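You operate a simulated robot arm through the tools that you are given. There is no shell and no other tool.

The job below is to be done with a simulated robot arm. You get a single attempt, and the scene is never put back.

Task
Press the coil on the grey plate to 92 mm and set it on the black mat.
Fine: wind the press back up and leave the grey plate slid out.

Only the result counts: the job must be done as asked and must still hold three seconds after the hand-in. Knocking over, shifting, dropping, spilling or breaking anything else fails it.

Robot
A 6-joint arm with a three-finger gripper, fixed in place. Base frame: the origin is at the foot of the arm, x ahead of it, y to its left, z up; the work surface is at about z = 0.82. Readings come in m, rad, newtons and seconds.
Its first joint turns from -2.897 to 2.897 rad. Payload 4.89 kg.
The tool frame sits at the grasp point between the pads (the TCP): z along the fingers, y along the line on which they close. The tips reach 0.03 m beyond it. Largest opening 0.164 m; the body of the gripper starts 0.125 m behind the TCP.
Orientation is told as [roll, pitch, yaw] about the base's x, y, z axes, in that order, counted from this pose: with the fingers straight down and closing along the base's y, the tool's x points along the base's -x, its y along +y and its z along -z.

Tools
- The arm moves only by the tool apply_moves. Its arguments are lists of equal length, an entry for each row: "xyz": the shift along the base's x, y, z in m, a list of three; "rot": the turn, a rotation vector about the base's x, y, z in degrees, a list of three; "jaw": the gripper command, from -1 (shut) to 1 (fully open), values between in proportion. In form: {"xyz": [[tx, ty, tz], ...], "rot": [[wx, wy, wz], ...], "jaw": [jaw, ...]}. A call has 1 to 20 rows; each row shifts and turns the commanded pose from where the row before left it. A row lasts 0.2 s, in which the tool goes at most 0.05 m and 0.15 rad; a call with a longer step from one row to the next is refused whole, and so is a gripper value outside its range. Where a pose cannot be reached the arm comes as near as it can. A force on the tool above 40 N (or 10 N above the force at the start of the call, whichever is more), or a blocked arm, ends the call early, and 0.2 s more pass. Each finger travels about 0.108 m/s and halts on what it meets, pressing with about 31 N; the grip force reading is that of the motor and also rises with nothing between the fingers. The clock runs only during rows and for 0.2 s after the last one: add rows that do not move to give the fingers time. It gives the time, the measured TCP pose, the force on the tool (base axes), the opening and the grip force at its end, in the units of the frame above (readings bear some noise), with the torque about the TCP (base axes, N m) and any sound that the robot's microphone picked up, and new pictures: "pictures" is both (left out), scene, wrist or none.
- Cameras (640 x 400 px; columns grow to the right, rows downward): "scene" is fixed at [0.3998, -0.4993, 1.5847]; the picture's right is [0.59, -0.80, 0.00], its down [-0.59, -0.44, -0.67] and it looks along [0.54, 0.40, -0.74] (base axes); focal length 328 px, centre (320, 200). "wrist" rides on the gripper at [0.076, -0.002, -0.152] in the tool frame; the picture's right is [0.02, 1.00, 0.00], its down [-0.88, 0.02, -0.47] and it looks along [-0.47, 0.01, 0.88] (tool axes); focal length 247 px, centre (320, 200). There is no depth. A picture from a camera that has moved, and an enlarged one, comes with that camera's place and axes in the base frame and with its lens.
- lift_body(by): slides the trunk up (or, below 0, down) by that many m; the arm rides with it, the base frame stays. It gives what a move gives, with no picture.
- close_up(camera, box): a new picture of the part [left, top, right, bottom] of that camera's present view, enlarged. It takes no simulated time.
- job_done(): hands the job in; it is judged then, once.

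Places have to be worked out from the pictures, the camera data and where the tool is seen. Open the gripper and draw the arm clear of the work before you hand the job in, unless the task says otherwise.

The tools are called after "Emit:" as name(argument=value, ...) on one line, values as JSON. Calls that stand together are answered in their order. apply_moves: Moves the arm, as the interface text tells. Its arguments: {"type":"object","properties":{"xyz":{"type":"array","items":{"type":"array","items":{"type":"number"}}},"rot":{"type":"array","items":{"type":"array","items":{"type":"number"}}},"jaw":{"type":"array","items":{"type":"number"}},"pictures":{"type":"string","enum":["both","scene","wrist","none"]}},"required":["xyz","rot","jaw"]} The other tools are called the same way: lift_body (by) slides the trunk up or down; close_up (camera, box) takes an enlarged picture of a part of a camera's view; job_done () hands the job in.

At the start:

```text
clock: 0.0
tcp_pos: [0.5913, -0.3175, 1.3021]
orientation: [-0.001, 0.0, 0.001]
wrist_force: [0.0, -0.2, 0.0]
wrist_torque: [-0.04, -0.02, -0.01]
grip_width: 0.1639
grasp_force: 0.0
trunk travel left (down, up): [-0.175, 0.215]
```

scene: 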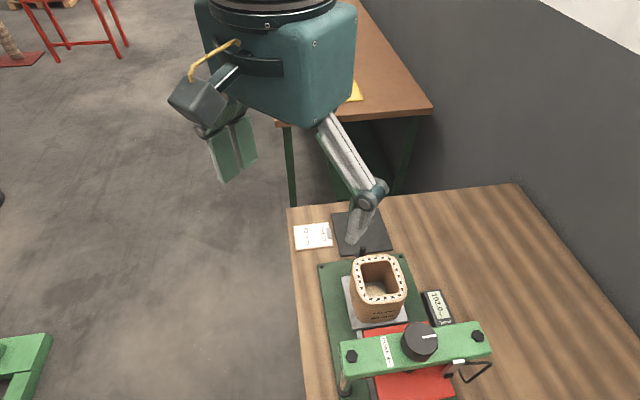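
wrist: 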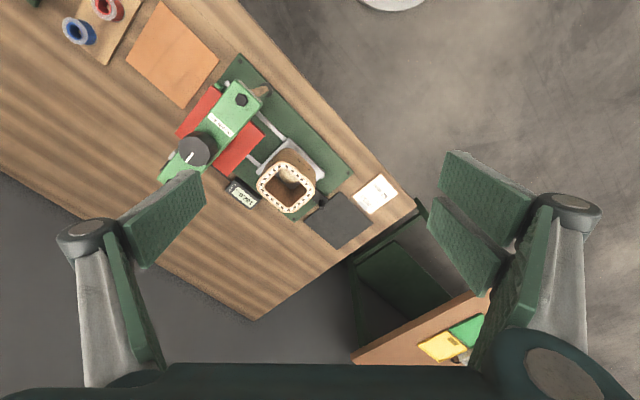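

The pictures show a green press with a knob, a coil on a slide-out grey plate, a digital readout, a black mat and a white card. I take enlarged views to read the labels and understand the press.

Emit:
close_up(camera="scene", box=[280, 200, 500, 400])

Emit:
close_up(camera="scene", box=[285, 205, 405, 280])

Emit:
close_up(camera="wrist", box=[140, 40, 420, 260])

Emit:
close_up(camera="wrist", box=[340, 160, 420, 210])

Emit:
close_up(camera="scene", box=[340, 310, 500, 400])

```text
2.00 times, centred on (390, 300) of scene
camera zoom: at [0.3998, -0.4993, 1.5847], right [0.59, -0.8, 0.0], down [-0.59, -0.44, -0.67], along [0.54, 0.4, -0.74], focal length 655 px, centre (180, 0)
```

zoom: 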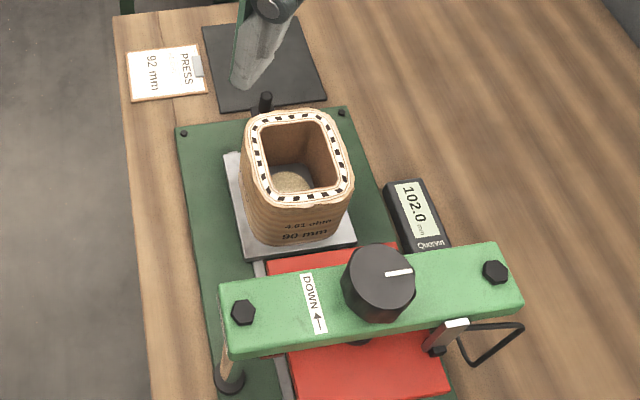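

```text
5.33 times, centred on (345, 242) of scene
camera zoom: at [0.3998, -0.4993, 1.5847], right [0.59, -0.8, 0.0], down [-0.59, -0.44, -0.67], along [0.54, 0.4, -0.74], focal length 1747 px, centre (187, -27)
```

zoom: 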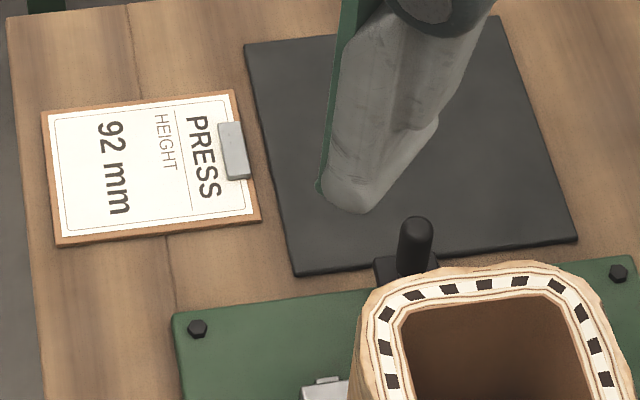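

```text
1.82 times, centred on (280, 150) of wrist
camera zoom: at [0.5138, -0.3179, 1.4546], right [-0.02, 1.0, 0.0], down [0.88, 0.02, 0.47], along [0.47, 0.01, -0.88], focal length 449 px, centre (393, 291)
```

zoom: 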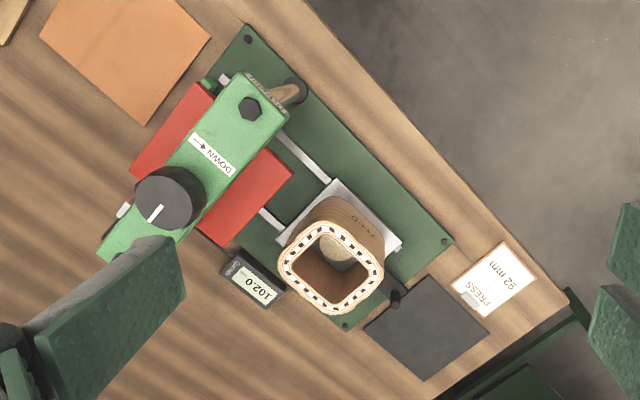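

```text
8.00 times, centred on (380, 185) of wrist
camera zoom: at [0.5138, -0.3179, 1.4546], right [-0.02, 1.0, 0.0], down [0.88, 0.02, 0.47], along [0.47, 0.01, -0.88], focal length 1976 px, centre (-160, 320)
```

zoom: 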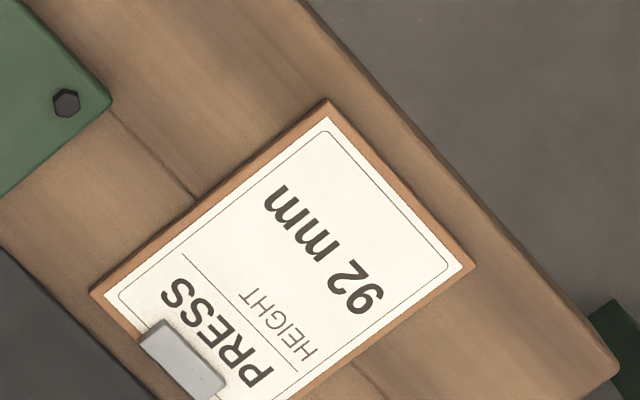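

```text
4.00 times, centred on (420, 355) of scene
camera zoom: at [0.3998, -0.4993, 1.5847], right [0.59, -0.8, 0.0], down [-0.59, -0.44, -0.67], along [0.54, 0.4, -0.74], focal length 1310 px, centre (-80, -420)
```

zoom: 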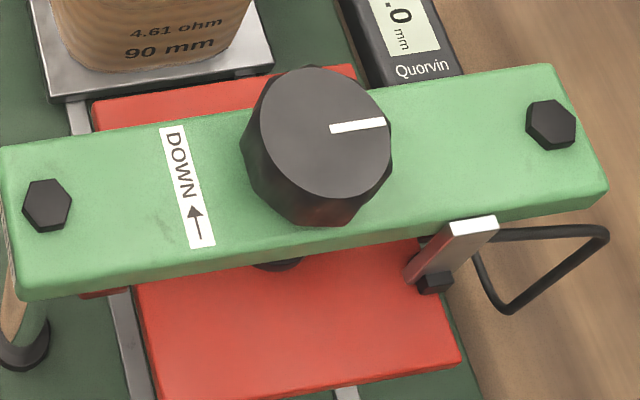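

The card asks for 92 mm, the readout shows 102.0, and the label marked DOWN has an arrow beside the knob. I move the gripper above the press for a closer look at the knob and label.

Emit:
apply_moves(xyz=[[-0.018, -0.04, 0], [-0.018, -0.04, 0], [-0.018, -0.04, 0], [-0.018, -0.04, 0], [-0.018, -0.04, 0], [0, 0, 0]], rot=[[0, 0, 0], [0, 0, 0], [0, 0, 0], [0, 0, 0], [0, 0, 0], [0, 0, 0]], jaw=[1, 1, 1, 1, 1, 1])

```text
clock: 1.4
tcp_pos: [0.5021, -0.5183, 1.3002]
orientation: [0.001, 0.001, 0.0]
wrist_force: [-0.2, -0.2, 0.2]
wrist_torque: [0.11, -0.03, -0.01]
grip_width: 0.1637
grasp_force: 0.1
trunk travel left (down, up): [-0.175, 0.215]
camera wrist: at [0.4257, -0.519, 1.4544], right [-0.02, 1.0, 0.0], down [0.88, 0.02, 0.47], along [0.47, 0.01, -0.88], focal length 247 px, centre (320, 200)
```

scene: 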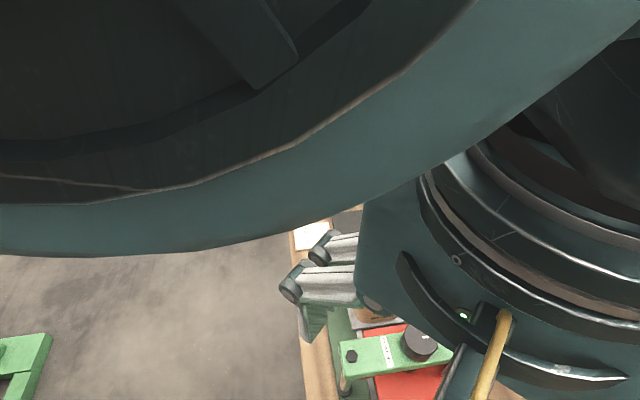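
wrist: 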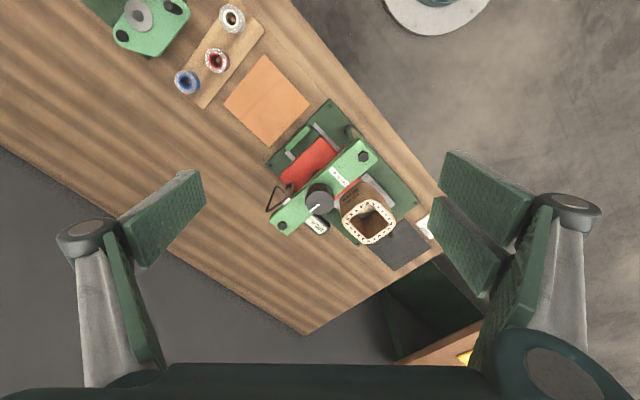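

Emit:
close_up(camera="wrist", box=[250, 90, 450, 280])

Emit:
close_up(camera="wrist", box=[260, 140, 380, 240])

```text
2.11 times, centred on (350, 185) of wrist
camera zoom: at [0.4257, -0.519, 1.4544], right [-0.02, 1.0, 0.0], down [0.88, 0.02, 0.47], along [0.47, 0.01, -0.88], focal length 520 px, centre (257, 232)
```

zoom: 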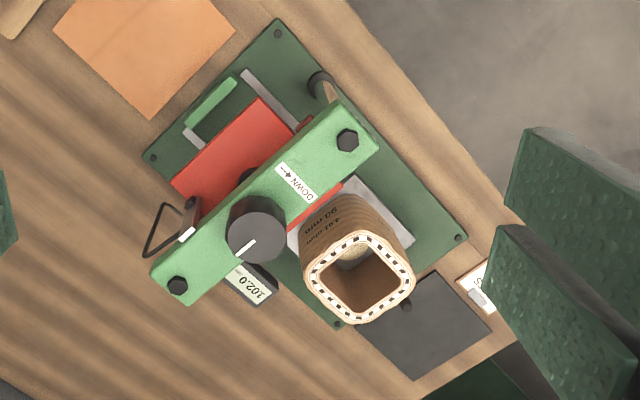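

```text
4.00 times, centred on (320, 190) of wrist
camera zoom: at [0.4257, -0.519, 1.4544], right [-0.02, 1.0, 0.0], down [0.88, 0.02, 0.47], along [0.47, 0.01, -0.88], focal length 988 px, centre (320, 240)
```

zoom: 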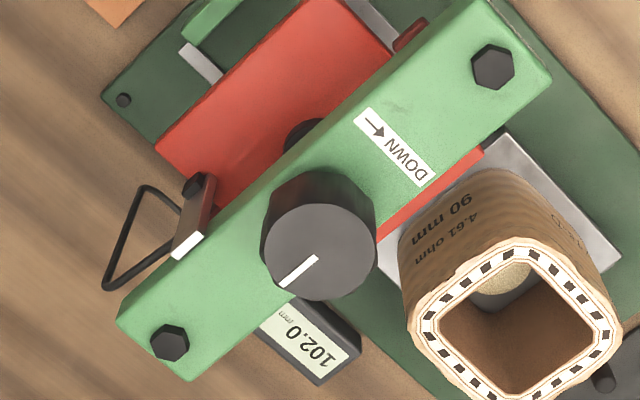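

The crossbar is at 45° to the base axes, the press centre is near (0.634, -0.515) and the coil near (0.754, -0.392). The plate's black handle post is near (0.842, -0.306), and DOWN means clockwise. I move high above the handle and turn the tool -135° so its camera looks back at the press.

Emit:
apply_moves(xyz=[[0.019, 0.0118, -0.003], [0.019, 0.0118, -0.003], [0.019, 0.0118, -0.003], [0.019, 0.0118, -0.003], [0.019, 0.0118, -0.003], [0.019, 0.0118, -0.003], [0.019, 0.0118, -0.003], [0.019, 0.0118, -0.003], [0.019, 0.0118, -0.003], [0.019, 0.0118, -0.003], [0.019, 0.0118, -0.003], [0.019, 0.0118, -0.003], [0.019, 0.0118, -0.003], [0.019, 0.0118, -0.003], [0.019, 0.0118, -0.003], [0.019, 0.0118, -0.003], [0.019, 0.0118, -0.003], [0.019, 0.0118, -0.003], [0, 0, 0]], rot=[[0, 0, -7.5], [0, 0, -7.5], [0, 0, -7.5], [0, 0, -7.5], [0, 0, -7.5], [0, 0, -7.5], [0, 0, -7.5], [0, 0, -7.5], [0, 0, -7.5], [0, 0, -7.5], [0, 0, -7.5], [0, 0, -7.5], [0, 0, -7.5], [0, 0, -7.5], [0, 0, -7.5], [0, 0, -7.5], [0, 0, -7.5], [0, 0, -7.5], [0, 0, 0]], jaw=[1, 1, 1, 1, 1, 1, 1, 1, 1, 1, 1, 1, 1, 1, 1, 1, 1, 1, 1])

```text
clock: 5.4
tcp_pos: [0.8436, -0.3046, 1.2456]
orientation: [0.0, -0.001, -2.357]
wrist_force: [0.9, -0.7, -0.7]
wrist_torque: [0.03, 0.14, 0.01]
grip_width: 0.1639
grasp_force: 0.1
trunk travel left (down, up): [-0.175, 0.215]
camera wrist: at [0.8958, -0.2475, 1.3985], right [0.72, -0.69, 0.0], down [-0.61, -0.64, 0.47], along [-0.33, -0.34, -0.88], focal length 247 px, centre (320, 200)
```

scene: 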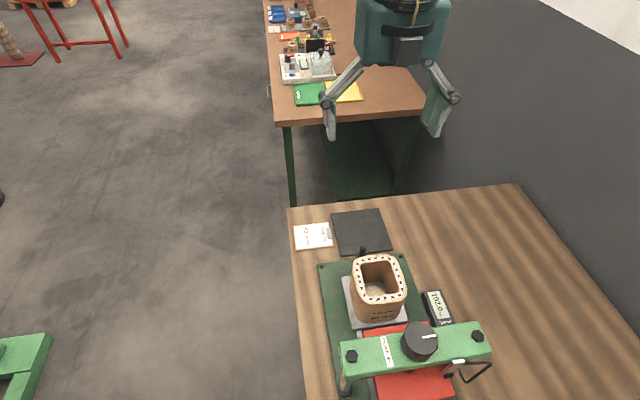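
wrist: 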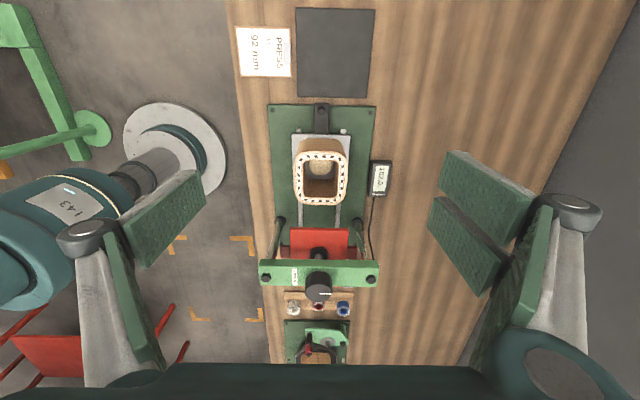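

The yaw of -135° is reachable and the wrist camera looks squarely at the press. I zoom in for detail.

Emit:
close_up(camera="wrist", box=[230, 80, 430, 320])

Emit:
close_up(camera="wrist", box=[250, 90, 410, 190])

Emit:
close_up(camera="wrist", box=[240, 200, 400, 300])

Emit:
close_up(camera="scene", box=[300, 200, 460, 300])

```text
1.67 times, centred on (330, 200) of wrist
camera zoom: at [0.8958, -0.2475, 1.3985], right [0.72, -0.69, 0.0], down [-0.61, -0.64, 0.47], along [-0.33, -0.34, -0.88], focal length 412 px, centre (303, 200)
```

zoom: 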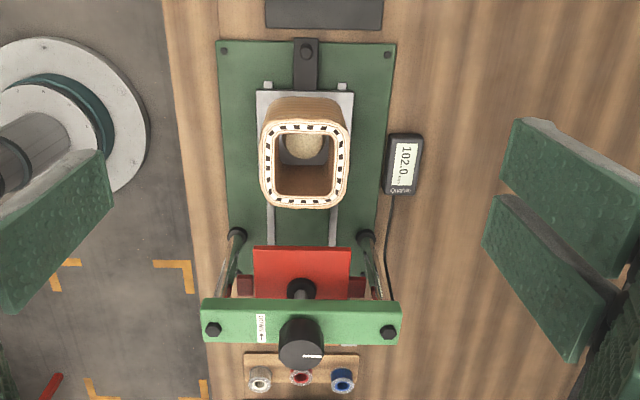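

```text
4.00 times, centred on (330, 140) of wrist
camera zoom: at [0.8958, -0.2475, 1.3985], right [0.72, -0.69, 0.0], down [-0.61, -0.64, 0.47], along [-0.33, -0.34, -0.88], focal length 988 px, centre (280, 440)
```

zoom: 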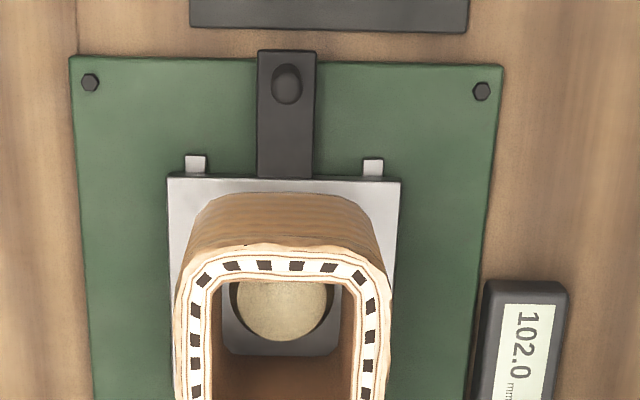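

```text
4.00 times, centred on (320, 250) of wrist
camera zoom: at [0.8958, -0.2475, 1.3985], right [0.72, -0.69, 0.0], down [-0.61, -0.64, 0.47], along [-0.33, -0.34, -0.88], focal length 988 px, centre (320, 0)
```

zoom: 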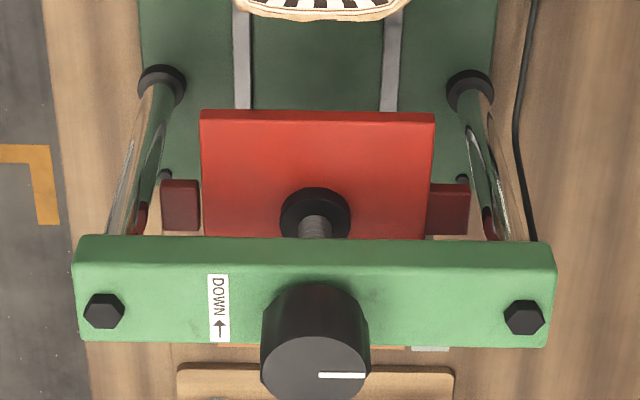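

```text
4.00 times, centred on (380, 250) of scene
camera zoom: at [0.3998, -0.4993, 1.5847], right [0.59, -0.8, 0.0], down [-0.59, -0.44, -0.67], along [0.54, 0.4, -0.74], focal length 1310 px, centre (80, 0)
```

zoom: 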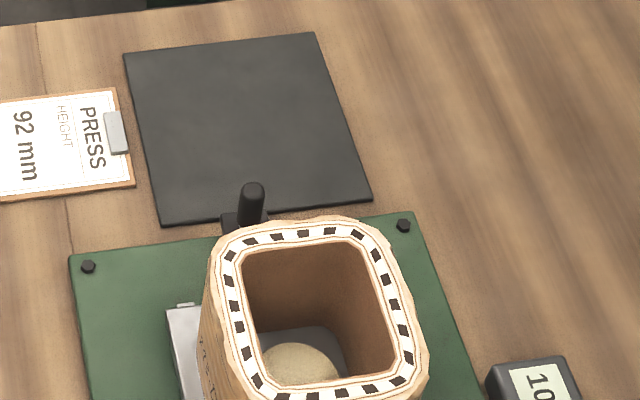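

The post is about 4 cm tall (top near z 0.884) and directly under the tool. I narrow the jaw and go down until the tips reach about z 0.855 beside the post.

Emit:
apply_moves(xyz=[[0, 0, -0.04], [0, 0, -0.04], [0, 0, -0.04], [0, 0, -0.04], [0, 0, -0.04], [0, 0, -0.04], [0, 0, -0.04], [0, 0, -0.03], [0, 0, 0]], rot=[[0, 0, 0], [0, 0, 0], [0, 0, 0], [0, 0, 0], [0, 0, 0], [0, 0, 0], [0, 0, 0], [0, 0, 0], [0, 0, 0]], jaw=[-0.25, -0.25, -0.25, -0.25, -0.25, -0.25, -0.25, -0.25, -0.25])

```text
clock: 7.4
tcp_pos: [0.8438, -0.3019, 0.9363]
orientation: [-0.001, 0.001, -2.355]
wrist_force: [0.1, -0.2, -0.4]
wrist_torque: [0.04, 0.01, 0.02]
grip_width: 0.0615
grasp_force: 0.0
trunk travel left (down, up): [-0.175, 0.215]
camera wrist: at [0.8962, -0.2464, 1.0893], right [0.72, -0.69, 0.0], down [-0.61, -0.64, 0.47], along [-0.33, -0.34, -0.88], focal length 247 px, centre (320, 200)
```

scene: 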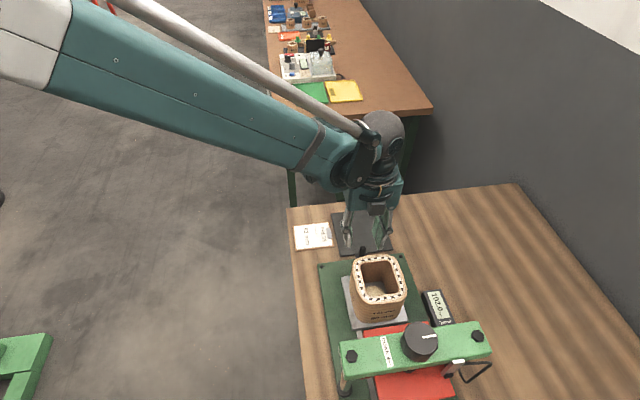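
wrist: 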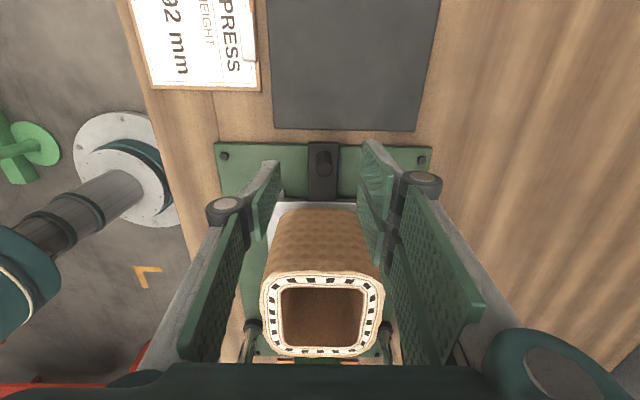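

The tool is just above the post with the jaw at 0.06. I zoom in to check the alignment before the last descent.

Emit:
close_up(camera="wrist", box=[260, 130, 400, 220])

Emit:
close_up(camera="scene", box=[320, 190, 440, 280])

```text
4.44 times, centred on (330, 175) of wrist
camera zoom: at [0.8962, -0.2464, 1.0893], right [0.72, -0.69, 0.0], down [-0.61, -0.64, 0.47], along [-0.33, -0.34, -0.88], focal length 1098 px, centre (276, 311)
```

zoom: 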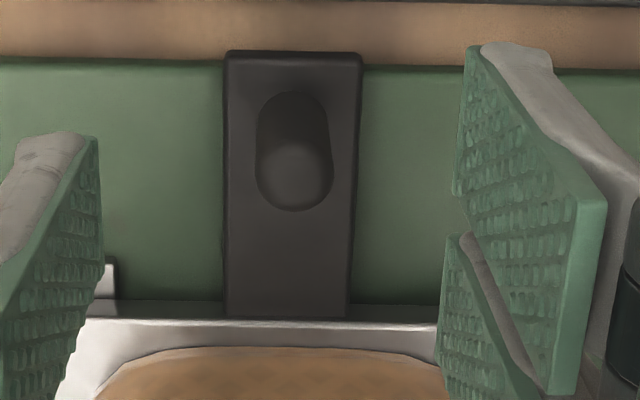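

```text
4.44 times, centred on (380, 235) of scene
camera zoom: at [0.3998, -0.4993, 1.5847], right [0.59, -0.8, 0.0], down [-0.59, -0.44, -0.67], along [0.54, 0.4, -0.74], focal length 1456 px, centre (53, 44)
```

zoom: 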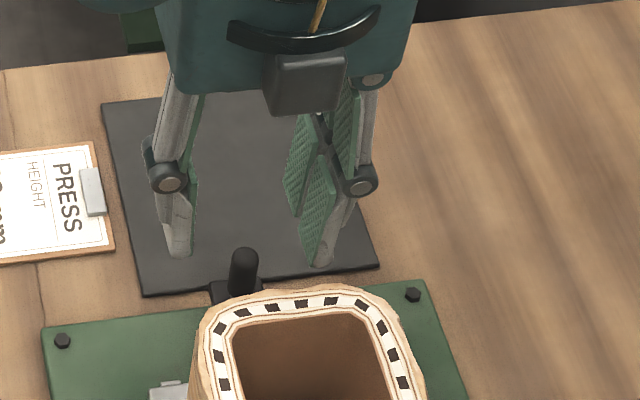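

The post lies within 3 mm of the tool axis. I descend to TCP z about 0.884 and close on the post.

Emit:
apply_moves(xyz=[[0, 0, -0.026], [0, 0, -0.026], [0, 0, 0], [0, 0, 0], [0, 0, 0], [0, 0, 0]], rot=[[0, 0, 0], [0, 0, 0], [0, 0, 0], [0, 0, 0], [0, 0, 0], [0, 0, 0]], jaw=[-0.25, -0.25, -0.25, -0.6, -1, -1])

```text
clock: 8.7
tcp_pos: [0.8453, -0.3065, 0.8833]
orientation: [0.005, 0.001, -2.356]
wrist_force: [6.7, -5.9, -6.2]
wrist_torque: [-0.17, -0.21, 0.09]
grip_width: 0.015
grasp_force: 44.8
trunk travel left (down, up): [-0.175, 0.215]
stopped in row 6: the force on the tool passed its limit at 44 N (the readings are from after the stop); the commanded pose is now the measured one
camera wrist: at [0.8967, -0.2495, 1.0361], right [0.72, -0.69, 0.01], down [-0.61, -0.63, 0.47], along [-0.32, -0.35, -0.88], focal length 247 px, centre (320, 200)
```

scene: 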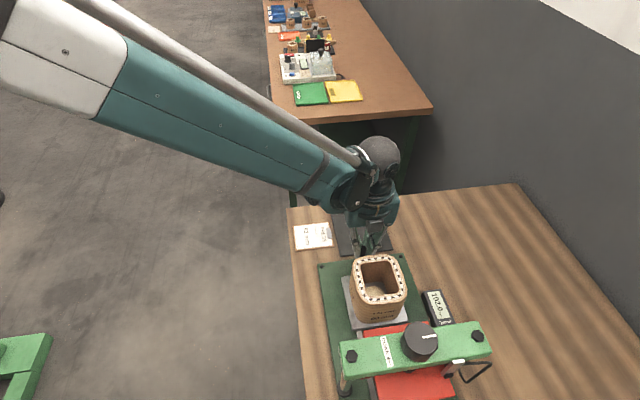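
wrist: 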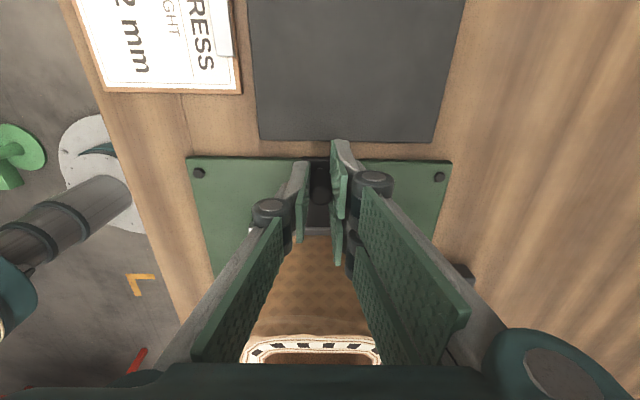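

The post is held (opening 0.015). I push the plate inward along (-0.707, -0.707), a first 6 cm, watching the force.

Emit:
apply_moves(xyz=[[-0.007, -0.007, 0], [-0.0085, -0.0085, 0], [-0.0085, -0.0085, 0], [-0.0085, -0.0085, 0], [-0.0085, -0.0085, 0], [0, 0, 0]], rot=[[0, 0, 0], [0, 0, 0], [0, 0, 0], [0, 0, 0], [0, 0, 0], [0, 0, 0]], jaw=[-1, -1, -1, -1, -1, -1])

```text
clock: 10.1
tcp_pos: [0.8042, -0.3485, 0.8846]
orientation: [0.004, 0.002, -2.356]
wrist_force: [11.7, -11.0, -2.5]
wrist_torque: [-0.27, -0.23, 0.03]
grip_width: 0.0146
grasp_force: 45.3
trunk travel left (down, up): [-0.175, 0.215]
camera wrist: at [0.8551, -0.2915, 1.0361], right [0.72, -0.69, 0.0], down [-0.61, -0.63, 0.47], along [-0.32, -0.34, -0.88], focal length 247 px, centre (320, 200)
```

scene: 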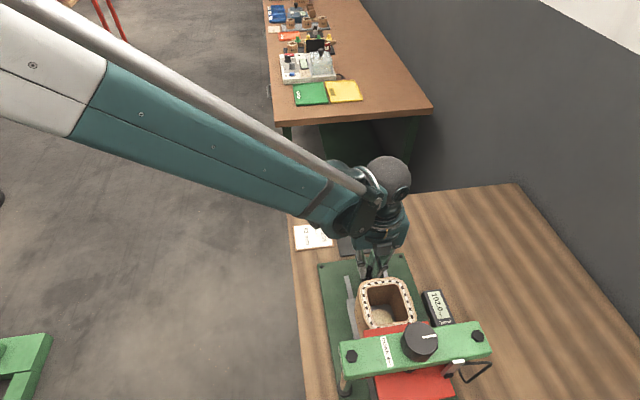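
wrist: 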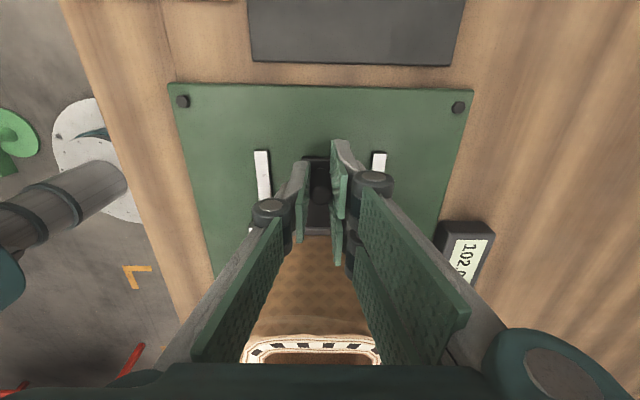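

The plate slides freely, now with the TCP at s ≈ 0.238 along the slide. I zoom in to see the coil's rim against the platen before going further.

Emit:
close_up(camera="scene", box=[320, 250, 480, 370])

Emit:
close_up(camera="wrist", box=[220, 140, 500, 380])

```text
3.33 times, centred on (400, 310) of scene
camera zoom: at [0.3998, -0.4993, 1.5847], right [0.59, -0.8, 0.0], down [-0.59, -0.44, -0.67], along [0.54, 0.4, -0.74], focal length 1092 px, centre (53, -167)
```

zoom: 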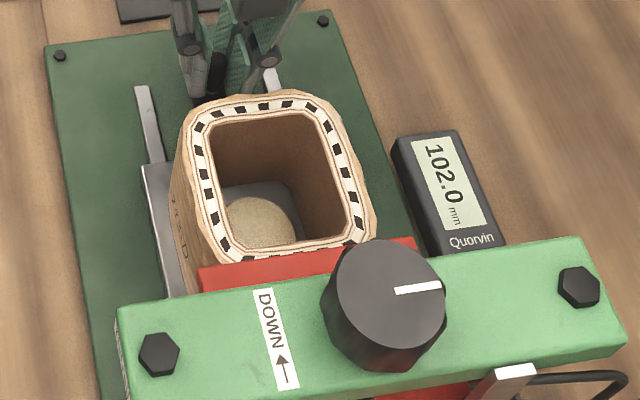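

```text
1.67 times, centred on (360, 260) of wrist
camera zoom: at [0.8551, -0.2915, 1.0361], right [0.72, -0.69, 0.0], down [-0.61, -0.63, 0.47], along [-0.32, -0.34, -0.88], focal length 412 px, centre (253, 100)
```

zoom: 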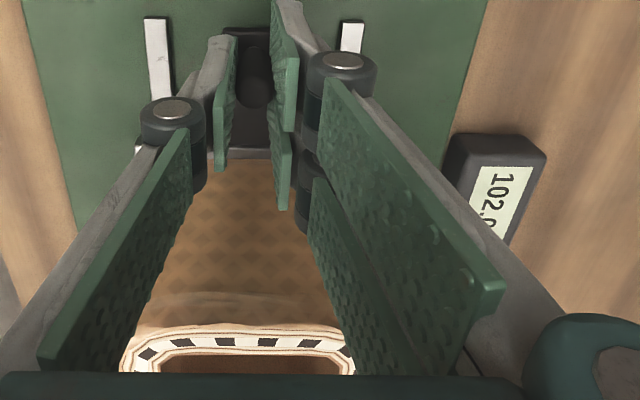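

The coil's leading rim is about at the platen's edge and there is almost no force along the slide. I continue slowly with a small sideways correction to ease the lateral load.

Emit:
apply_moves(xyz=[[-0.0021, -0.0049, 0], [-0.0035, -0.0035, 0], [-0.0035, -0.0035, 0], [-0.0035, -0.0035, 0], [-0.0035, -0.0035, 0], [-0.0035, -0.0035, 0]], rot=[[0, 0, 0], [0, 0, 0], [0, 0, 0], [0, 0, 0], [0, 0, 0], [0, 0, 0]], jaw=[-1, -1, -1, -1, -1, -1])

Emit:
close_up(camera="scene", box=[320, 250, 480, 370])

```text
clock: 11.3
tcp_pos: [0.7855, -0.3662, 0.8833]
orientation: [0.003, -0.001, -2.356]
wrist_force: [-2.3, 1.0, -15.4]
wrist_torque: [0.03, 0.0, 0.06]
grip_width: 0.0149
grasp_force: 44.8
trunk travel left (down, up): [-0.175, 0.215]
stopped in row 6: the force on the tool passed its limit at 42 N (the readings are from after the stop); the commanded pose is now the measured one
camera wrist: at [0.8384, -0.3085, 1.0361], right [0.72, -0.69, 0.0], down [-0.61, -0.64, 0.47], along [-0.33, -0.34, -0.88], focal length 247 px, centre (320, 200)
```

scene: 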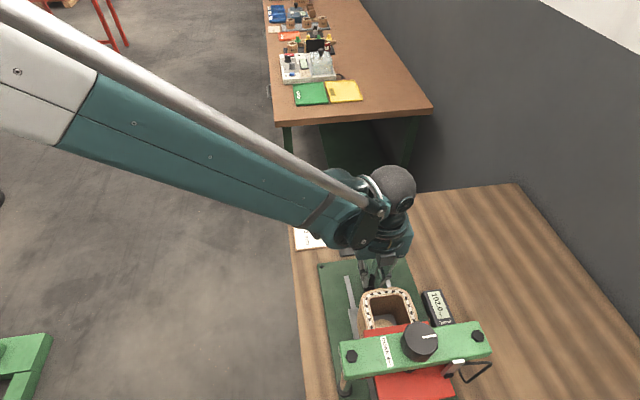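
wrist: 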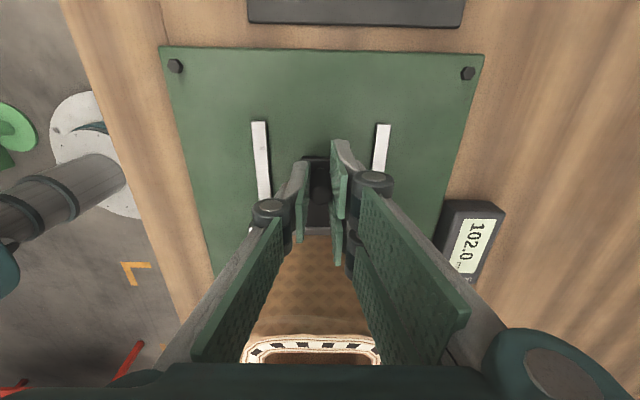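

```text
3.33 times, centred on (400, 310) of scene
camera zoom: at [0.3998, -0.4993, 1.5847], right [0.59, -0.8, 0.0], down [-0.59, -0.44, -0.67], along [0.54, 0.4, -0.74], focal length 1092 px, centre (53, -167)
```

zoom: 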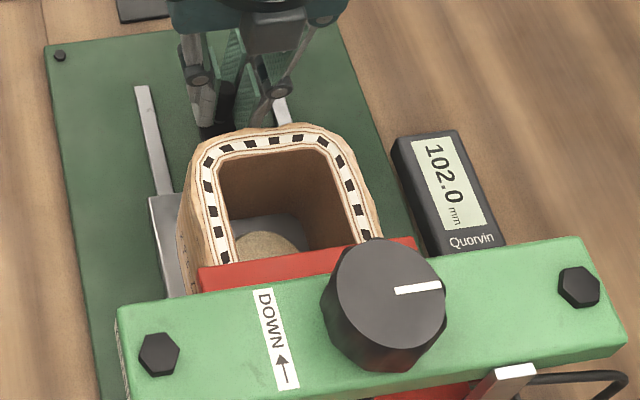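

The push stopped at a 42 N peak while the coil was already about 4 cm under the platen. I look closely for what is touching before doing anything more.

Emit:
close_up(camera="wrist", box=[200, 120, 440, 270])

Emit:
close_up(camera="wrist", box=[180, 250, 440, 400])

Emit:
close_up(camera="scene", box=[340, 240, 440, 340])

Emit:
close_up(camera="scene", box=[320, 160, 440, 290])

```text
2.67 times, centred on (320, 195) of wrist
camera zoom: at [0.8384, -0.3085, 1.0361], right [0.72, -0.69, 0.0], down [-0.61, -0.64, 0.47], along [-0.33, -0.34, -0.88], focal length 659 px, centre (320, 213)
```

zoom: 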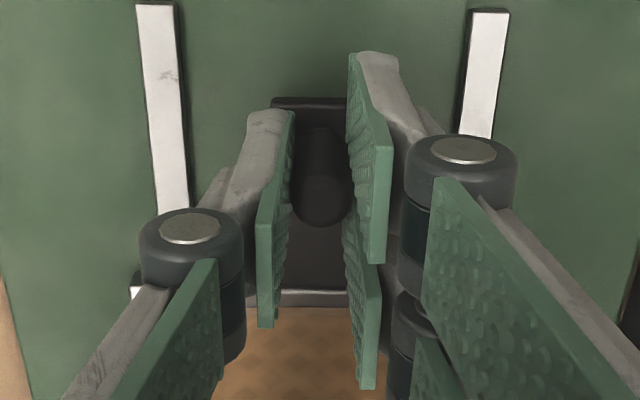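

```text
2.46 times, centred on (310, 325) of wrist
camera zoom: at [0.8384, -0.3085, 1.0361], right [0.72, -0.69, 0.0], down [-0.61, -0.64, 0.47], along [-0.33, -0.34, -0.88], focal length 608 px, centre (345, -108)
```

zoom: 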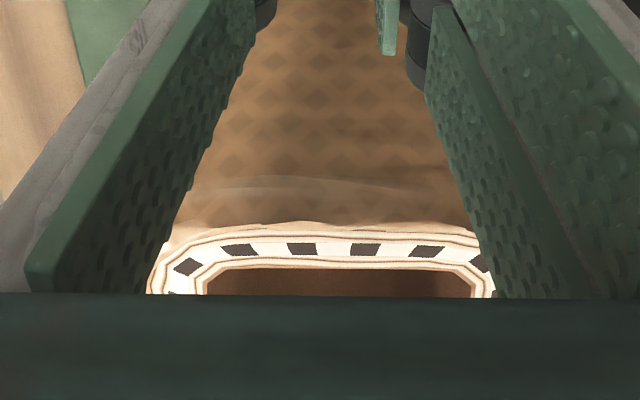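

```text
4.00 times, centred on (390, 290) of scene
camera zoom: at [0.3998, -0.4993, 1.5847], right [0.59, -0.8, 0.0], down [-0.59, -0.44, -0.67], along [0.54, 0.4, -0.74], focal length 1310 px, centre (40, -160)
```

zoom: 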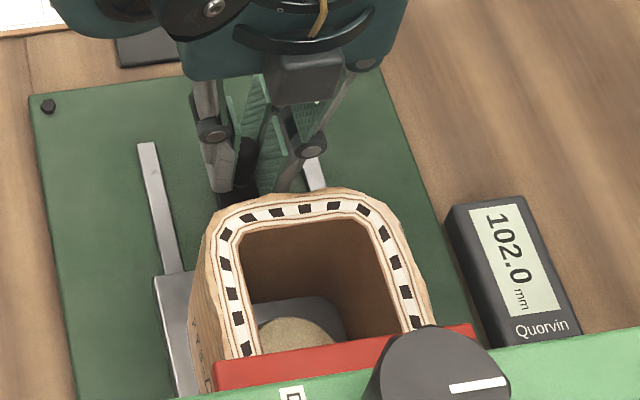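

```text
3.08 times, centred on (380, 225) of scene
camera zoom: at [0.3998, -0.4993, 1.5847], right [0.59, -0.8, 0.0], down [-0.59, -0.44, -0.67], along [0.54, 0.4, -0.74], focal length 1008 px, centre (135, 123)
```

zoom: 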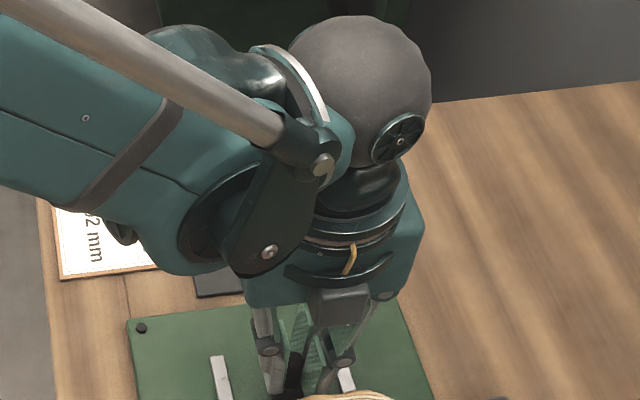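

The coil has not moved relative to the tool, but the cause isn't visible from here. I let go of the post, rise straight up and go look at the coil and platen from the side.

Emit:
apply_moves(xyz=[[0, 0, 0], [0, 0, 0], [0, 0, 0.03], [0, 0, 0.04], [0, 0, 0.04], [0, 0, 0.04], [0, 0, 0.04], [0, 0, 0.04], [0, 0, 0.04], [0, 0, 0]], rot=[[0, 0, 0], [0, 0, 0], [0, 0, 0], [0, 0, 0], [0, 0, 0], [0, 0, 0], [0, 0, 0], [0, 0, 0], [0, 0, 0], [0, 0, 0]], jaw=[-0.3, -0.3, -0.3, -0.3, -0.3, -0.3, -0.3, -0.3, -0.3, -0.3])

Emit:
close_up(camera="wrist", box=[220, 80, 440, 320])

```text
clock: 13.5
tcp_pos: [0.7866, -0.362, 1.1527]
orientation: [0.005, 0.0, -2.357]
wrist_force: [-0.5, 0.4, 0.7]
wrist_torque: [-0.04, -0.06, 0.0]
grip_width: 0.0575
grasp_force: 0.1
trunk travel left (down, up): [-0.175, 0.215]
camera wrist: at [0.8391, -0.3044, 1.3046], right [0.72, -0.69, 0.0], down [-0.61, -0.64, 0.47], along [-0.32, -0.34, -0.88], focal length 247 px, centre (320, 200)
```

scene: 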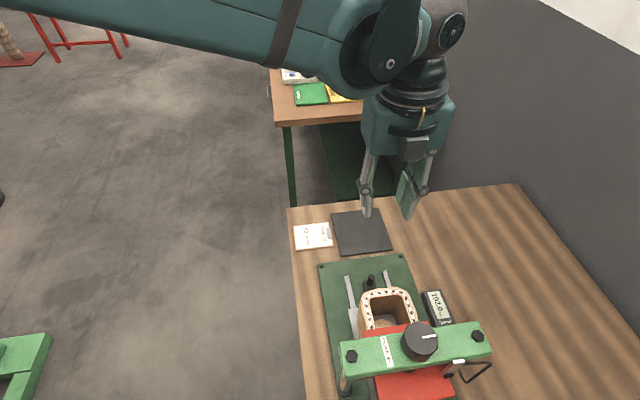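
wrist: 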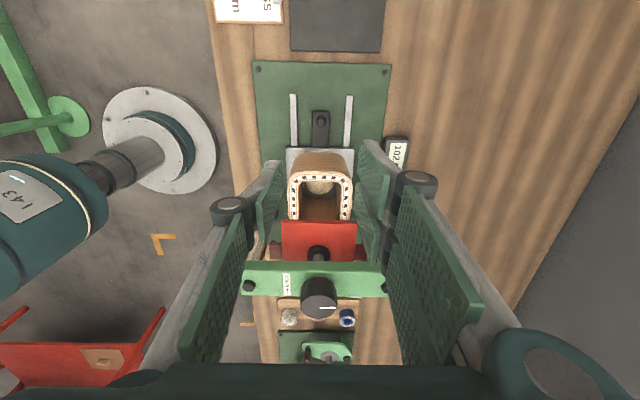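

```text
1.67 times, centred on (330, 200) of wrist
camera zoom: at [0.8391, -0.3044, 1.3046], right [0.72, -0.69, 0.0], down [-0.61, -0.64, 0.47], along [-0.32, -0.34, -0.88], focal length 412 px, centre (303, 200)
```

zoom: 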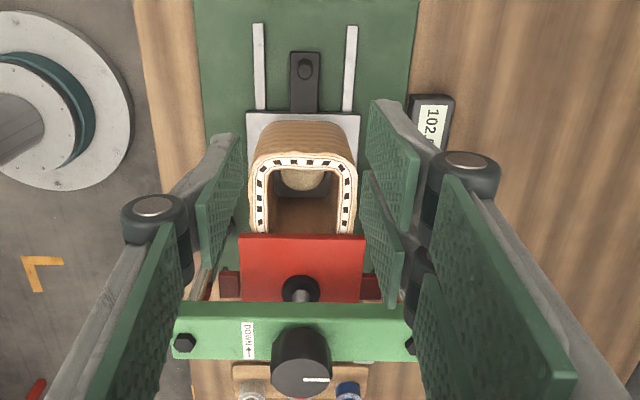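

The coil's leading rim is indeed under the platen. I swing round to the robot's side of the press, turning the tool to yaw -45° and tilting it 45° for a low side view.

Emit:
apply_moves(xyz=[[-0.0239, 0.0043, 0], [-0.0239, 0.0043, 0], [-0.0239, 0.0043, 0], [-0.0239, 0.0043, 0], [-0.0239, 0.0043, 0], [-0.0239, 0.0043, 0], [-0.0239, 0.0043, 0], [-0.0239, 0.0043, 0], [-0.0239, 0.0043, 0], [-0.0239, 0.0043, 0], [-0.0239, 0.0043, 0], [-0.0239, 0.0043, 0], [0, 0, -0.02], [0, 0, -0.02], [0, 0, -0.02], [0, 0, -0.02], [0, 0, -0.02], [0, 0, -0.02], [0, 0, 0]], rot=[[0, 0, 7.5], [0, 0, 7.5], [0, 0, 7.5], [0, 0, 7.5], [0, 0, 7.5], [0, 0, 7.5], [0, 0, 7.5], [0, 0, 7.5], [0, 0, 7.5], [0, 0, 7.5], [0, 0, 7.5], [0, 0, 7.5], [-5.3, -5.3, 0], [-5.3, -5.3, 0], [-5.3, -5.3, 0], [-5.3, -5.3, 0], [-5.3, -5.3, 0], [-5.3, -5.3, 0], [0, 0, 0]], jaw=[-0.3, -0.3, -0.3, -0.3, 0, 0.3, 0.6, 1, 1, 1, 1, 1, 1, 1, 1, 1, 1, 1, 1])

Emit:
close_up(camera="wrist", box=[200, 120, 440, 290])

```text
clock: 17.5
tcp_pos: [0.4985, -0.3152, 1.0343]
orientation: [0.003, -0.786, -0.785]
wrist_force: [-0.2, -0.3, 0.6]
wrist_torque: [0.01, 0.01, 0.0]
grip_width: 0.1641
grasp_force: 0.1
trunk travel left (down, up): [-0.175, 0.215]
camera wrist: at [0.3829, -0.2002, 1.0887], right [0.69, 0.72, -0.01], down [0.22, -0.19, 0.96], along [0.69, -0.67, -0.29], focal length 247 px, centre (320, 200)
```

scene: 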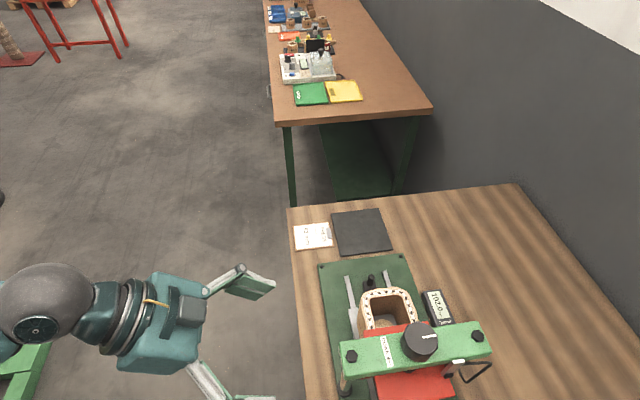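
wrist: 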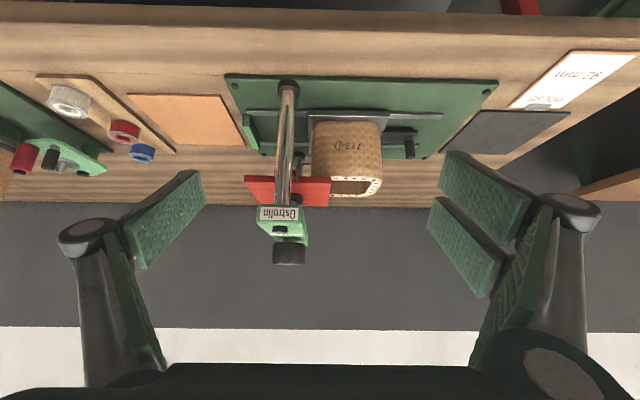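

```text
2.35 times, centred on (320, 205) of wrist
camera zoom: at [0.3829, -0.2002, 1.0887], right [0.69, 0.72, -0.01], down [0.22, -0.19, 0.96], along [0.69, -0.67, -0.29], focal length 581 px, centre (320, 188)
```

zoom: 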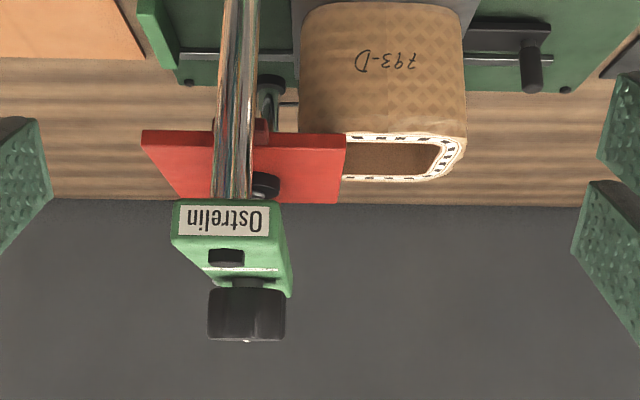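

Excellent side view: the coil sits partly beneath the platen. I zoom in on the gap between its rim and the platen's underside.

Emit:
close_up(camera="wrist", box=[290, 150, 390, 210])

Emit:
close_up(camera="wrist", box=[240, 90, 440, 220])

```text
6.40 times, centred on (340, 180) of wrist
camera zoom: at [0.3829, -0.2002, 1.0887], right [0.69, 0.72, -0.01], down [0.22, -0.19, 0.96], along [0.69, -0.67, -0.29], focal length 1581 px, centre (192, 328)
```

zoom: 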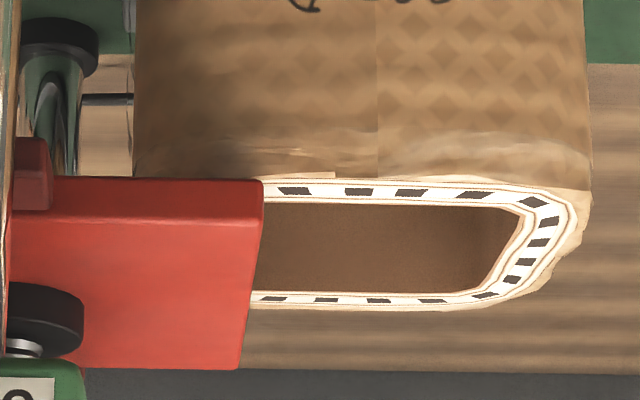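

```text
3.08 times, centred on (340, 155) of wrist
camera zoom: at [0.3829, -0.2002, 1.0887], right [0.69, 0.72, -0.01], down [0.22, -0.19, 0.96], along [0.69, -0.67, -0.29], focal length 760 px, centre (258, 338)
```

zoom: 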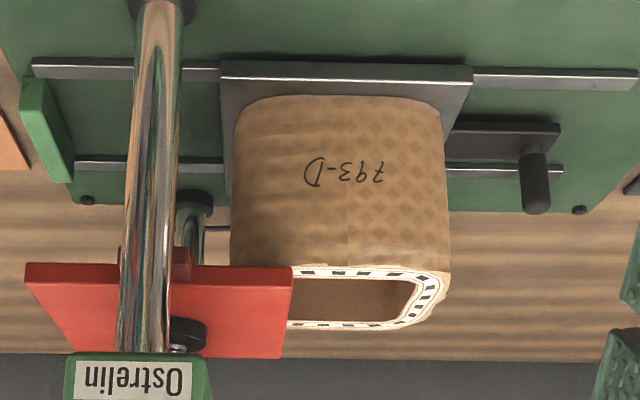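

The rim and the platen's underside are nearly level, so rubbing is possible. I lower the camera to that height and look along it horizontally.

Emit:
apply_moves(xyz=[[0.006, -0.005, -0.022], [0.006, -0.005, -0.022], [0.006, -0.005, -0.022], [0.006, -0.005, -0.022], [0, 0, 0]], rot=[[-5.9, -5.9, 0], [-5.9, -5.9, 0], [0, 0, 0], [0, 0, 0], [0, 0, 0]], jaw=[1, 1, 1, 1, 1], pictures="wrist")

Emit:
close_up(camera="wrist", box=[220, 130, 420, 250])

Emit:
close_up(camera="wrist", box=[290, 170, 370, 220])

```text
clock: 18.7
tcp_pos: [0.5402, -0.3424, 1.0308]
orientation: [0.002, -1.074, -0.785]
wrist_force: [0.1, -0.2, 0.6]
wrist_torque: [-0.04, 0.03, -0.02]
grip_width: 0.1639
grasp_force: 0.0
out of reach, approached as far as the arm can: row 2, 3, 4
trunk travel left (down, up): [-0.175, 0.215]
camera wrist: at [0.4176, -0.2221, 1.0366], right [0.7, 0.72, -0.02], down [0.02, 0.01, 1.0], along [0.72, -0.7, -0.01], focal length 247 px, centre (320, 200)
```

wrist: 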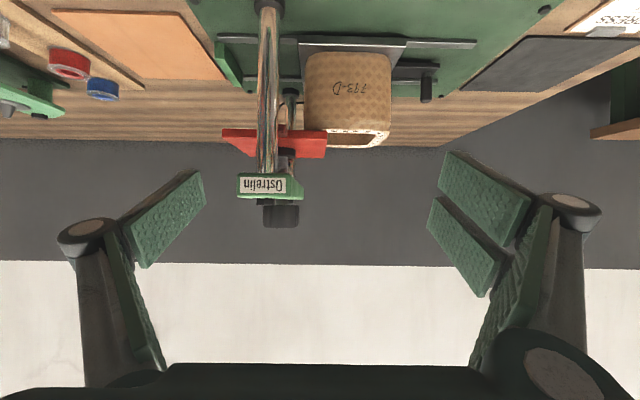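

```text
3.20 times, centred on (320, 190) of wrist
camera zoom: at [0.4176, -0.2221, 1.0366], right [0.7, 0.72, -0.02], down [0.02, 0.01, 1.0], along [0.72, -0.7, -0.01], focal length 790 px, centre (320, 232)
```

zoom: 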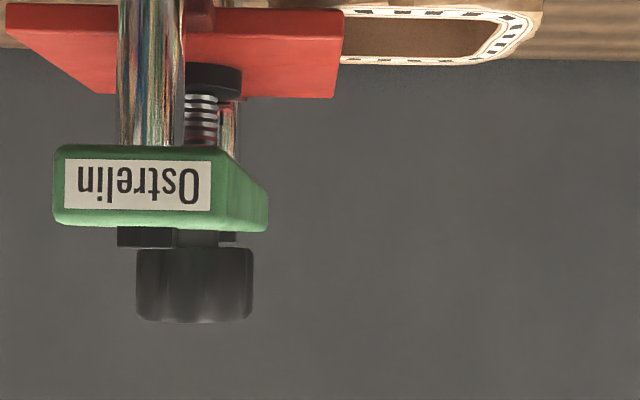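

```text
8.00 times, centred on (330, 195) of wrist
camera zoom: at [0.4176, -0.2221, 1.0366], right [0.7, 0.72, -0.02], down [0.02, 0.01, 1.0], along [0.72, -0.7, -0.01], focal length 1976 px, centre (240, 240)
```

zoom: 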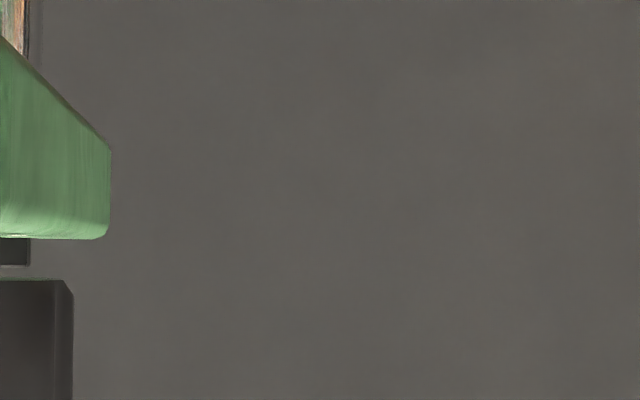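

The tilt limits the arm's height, so I lower the trunk by 0.085 m to bring the camera level with the rim.

Emit:
lift_body(by=-0.085)

Emit:
close_up(camera="wrist", box=[220, 130, 420, 250])

Emit:
close_up(camera="wrist", box=[280, 170, 400, 240])

```text
clock: 19.9
tcp_pos: [0.5397, -0.343, 0.9468]
orientation: [0.003, -1.073, -0.784]
wrist_force: [0.0, 0.1, -0.2]
wrist_torque: [0.06, 0.03, 0.0]
grip_width: 0.1641
grasp_force: 0.1
trunk travel left (down, up): [-0.09, 0.3]
```

```text
3.20 times, centred on (320, 190) of wrist
camera zoom: at [0.4172, -0.2219, 0.9519], right [0.7, 0.72, -0.02], down [0.02, 0.01, 1.0], along [0.72, -0.7, -0.01], focal length 790 px, centre (320, 232)
```

zoom: 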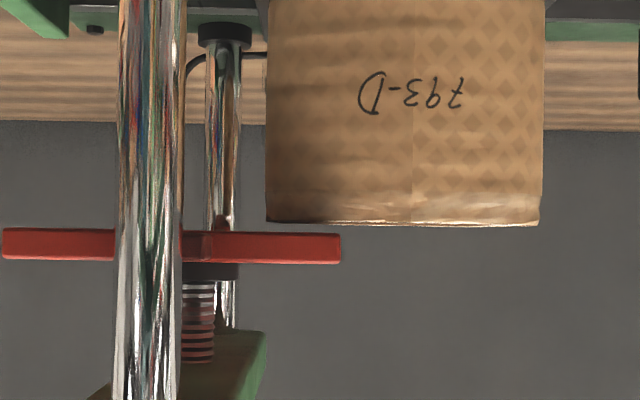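

```text
5.33 times, centred on (340, 205) of wrist
camera zoom: at [0.4172, -0.2219, 0.9519], right [0.7, 0.72, -0.02], down [0.02, 0.01, 1.0], along [0.72, -0.7, -0.01], focal length 1317 px, centre (213, 173)
```

zoom: 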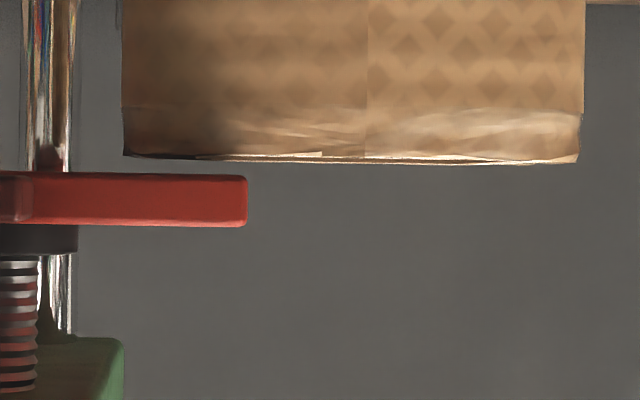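

The view is clear: the coil's rim is at z ≈ 0.9455 and the platen's underside is about 3.5 mm above it, so the coil fits. The force peak came from clamping the guided post rigidly, so I'll push it with closed fingers instead. First I check the plate level in the same view.

Emit:
close_up(camera="wrist", box=[230, 80, 430, 210])

Emit:
close_up(camera="wrist", box=[290, 95, 390, 145])

```text
3.08 times, centred on (330, 145) of wrist
camera zoom: at [0.4172, -0.2219, 0.9519], right [0.7, 0.72, -0.02], down [0.02, 0.01, 1.0], along [0.72, -0.7, -0.01], focal length 760 px, centre (289, 369)
```

zoom: 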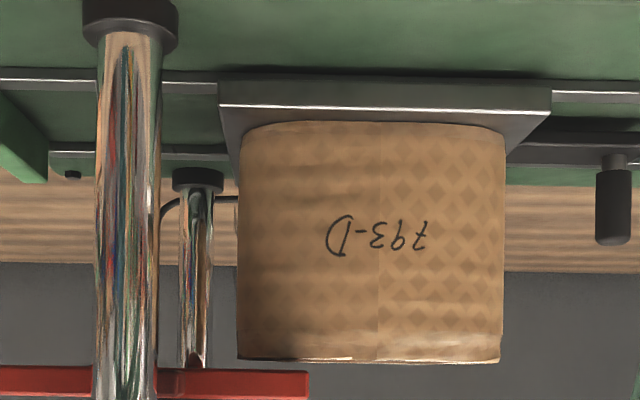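

```text
6.40 times, centred on (340, 120) of wrist
camera zoom: at [0.4172, -0.2219, 0.9519], right [0.7, 0.72, -0.02], down [0.02, 0.01, 1.0], along [0.72, -0.7, -0.01], focal length 1581 px, centre (192, 712)
```

zoom: 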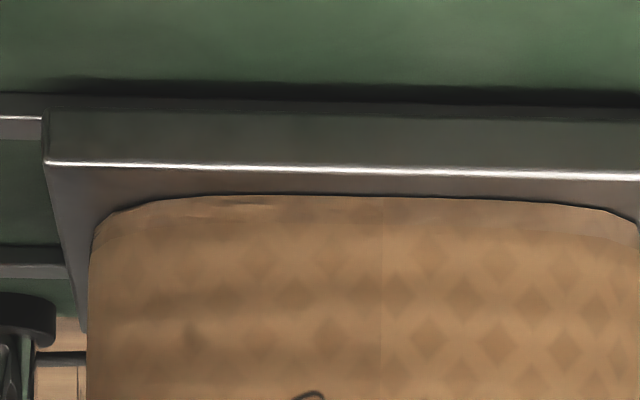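

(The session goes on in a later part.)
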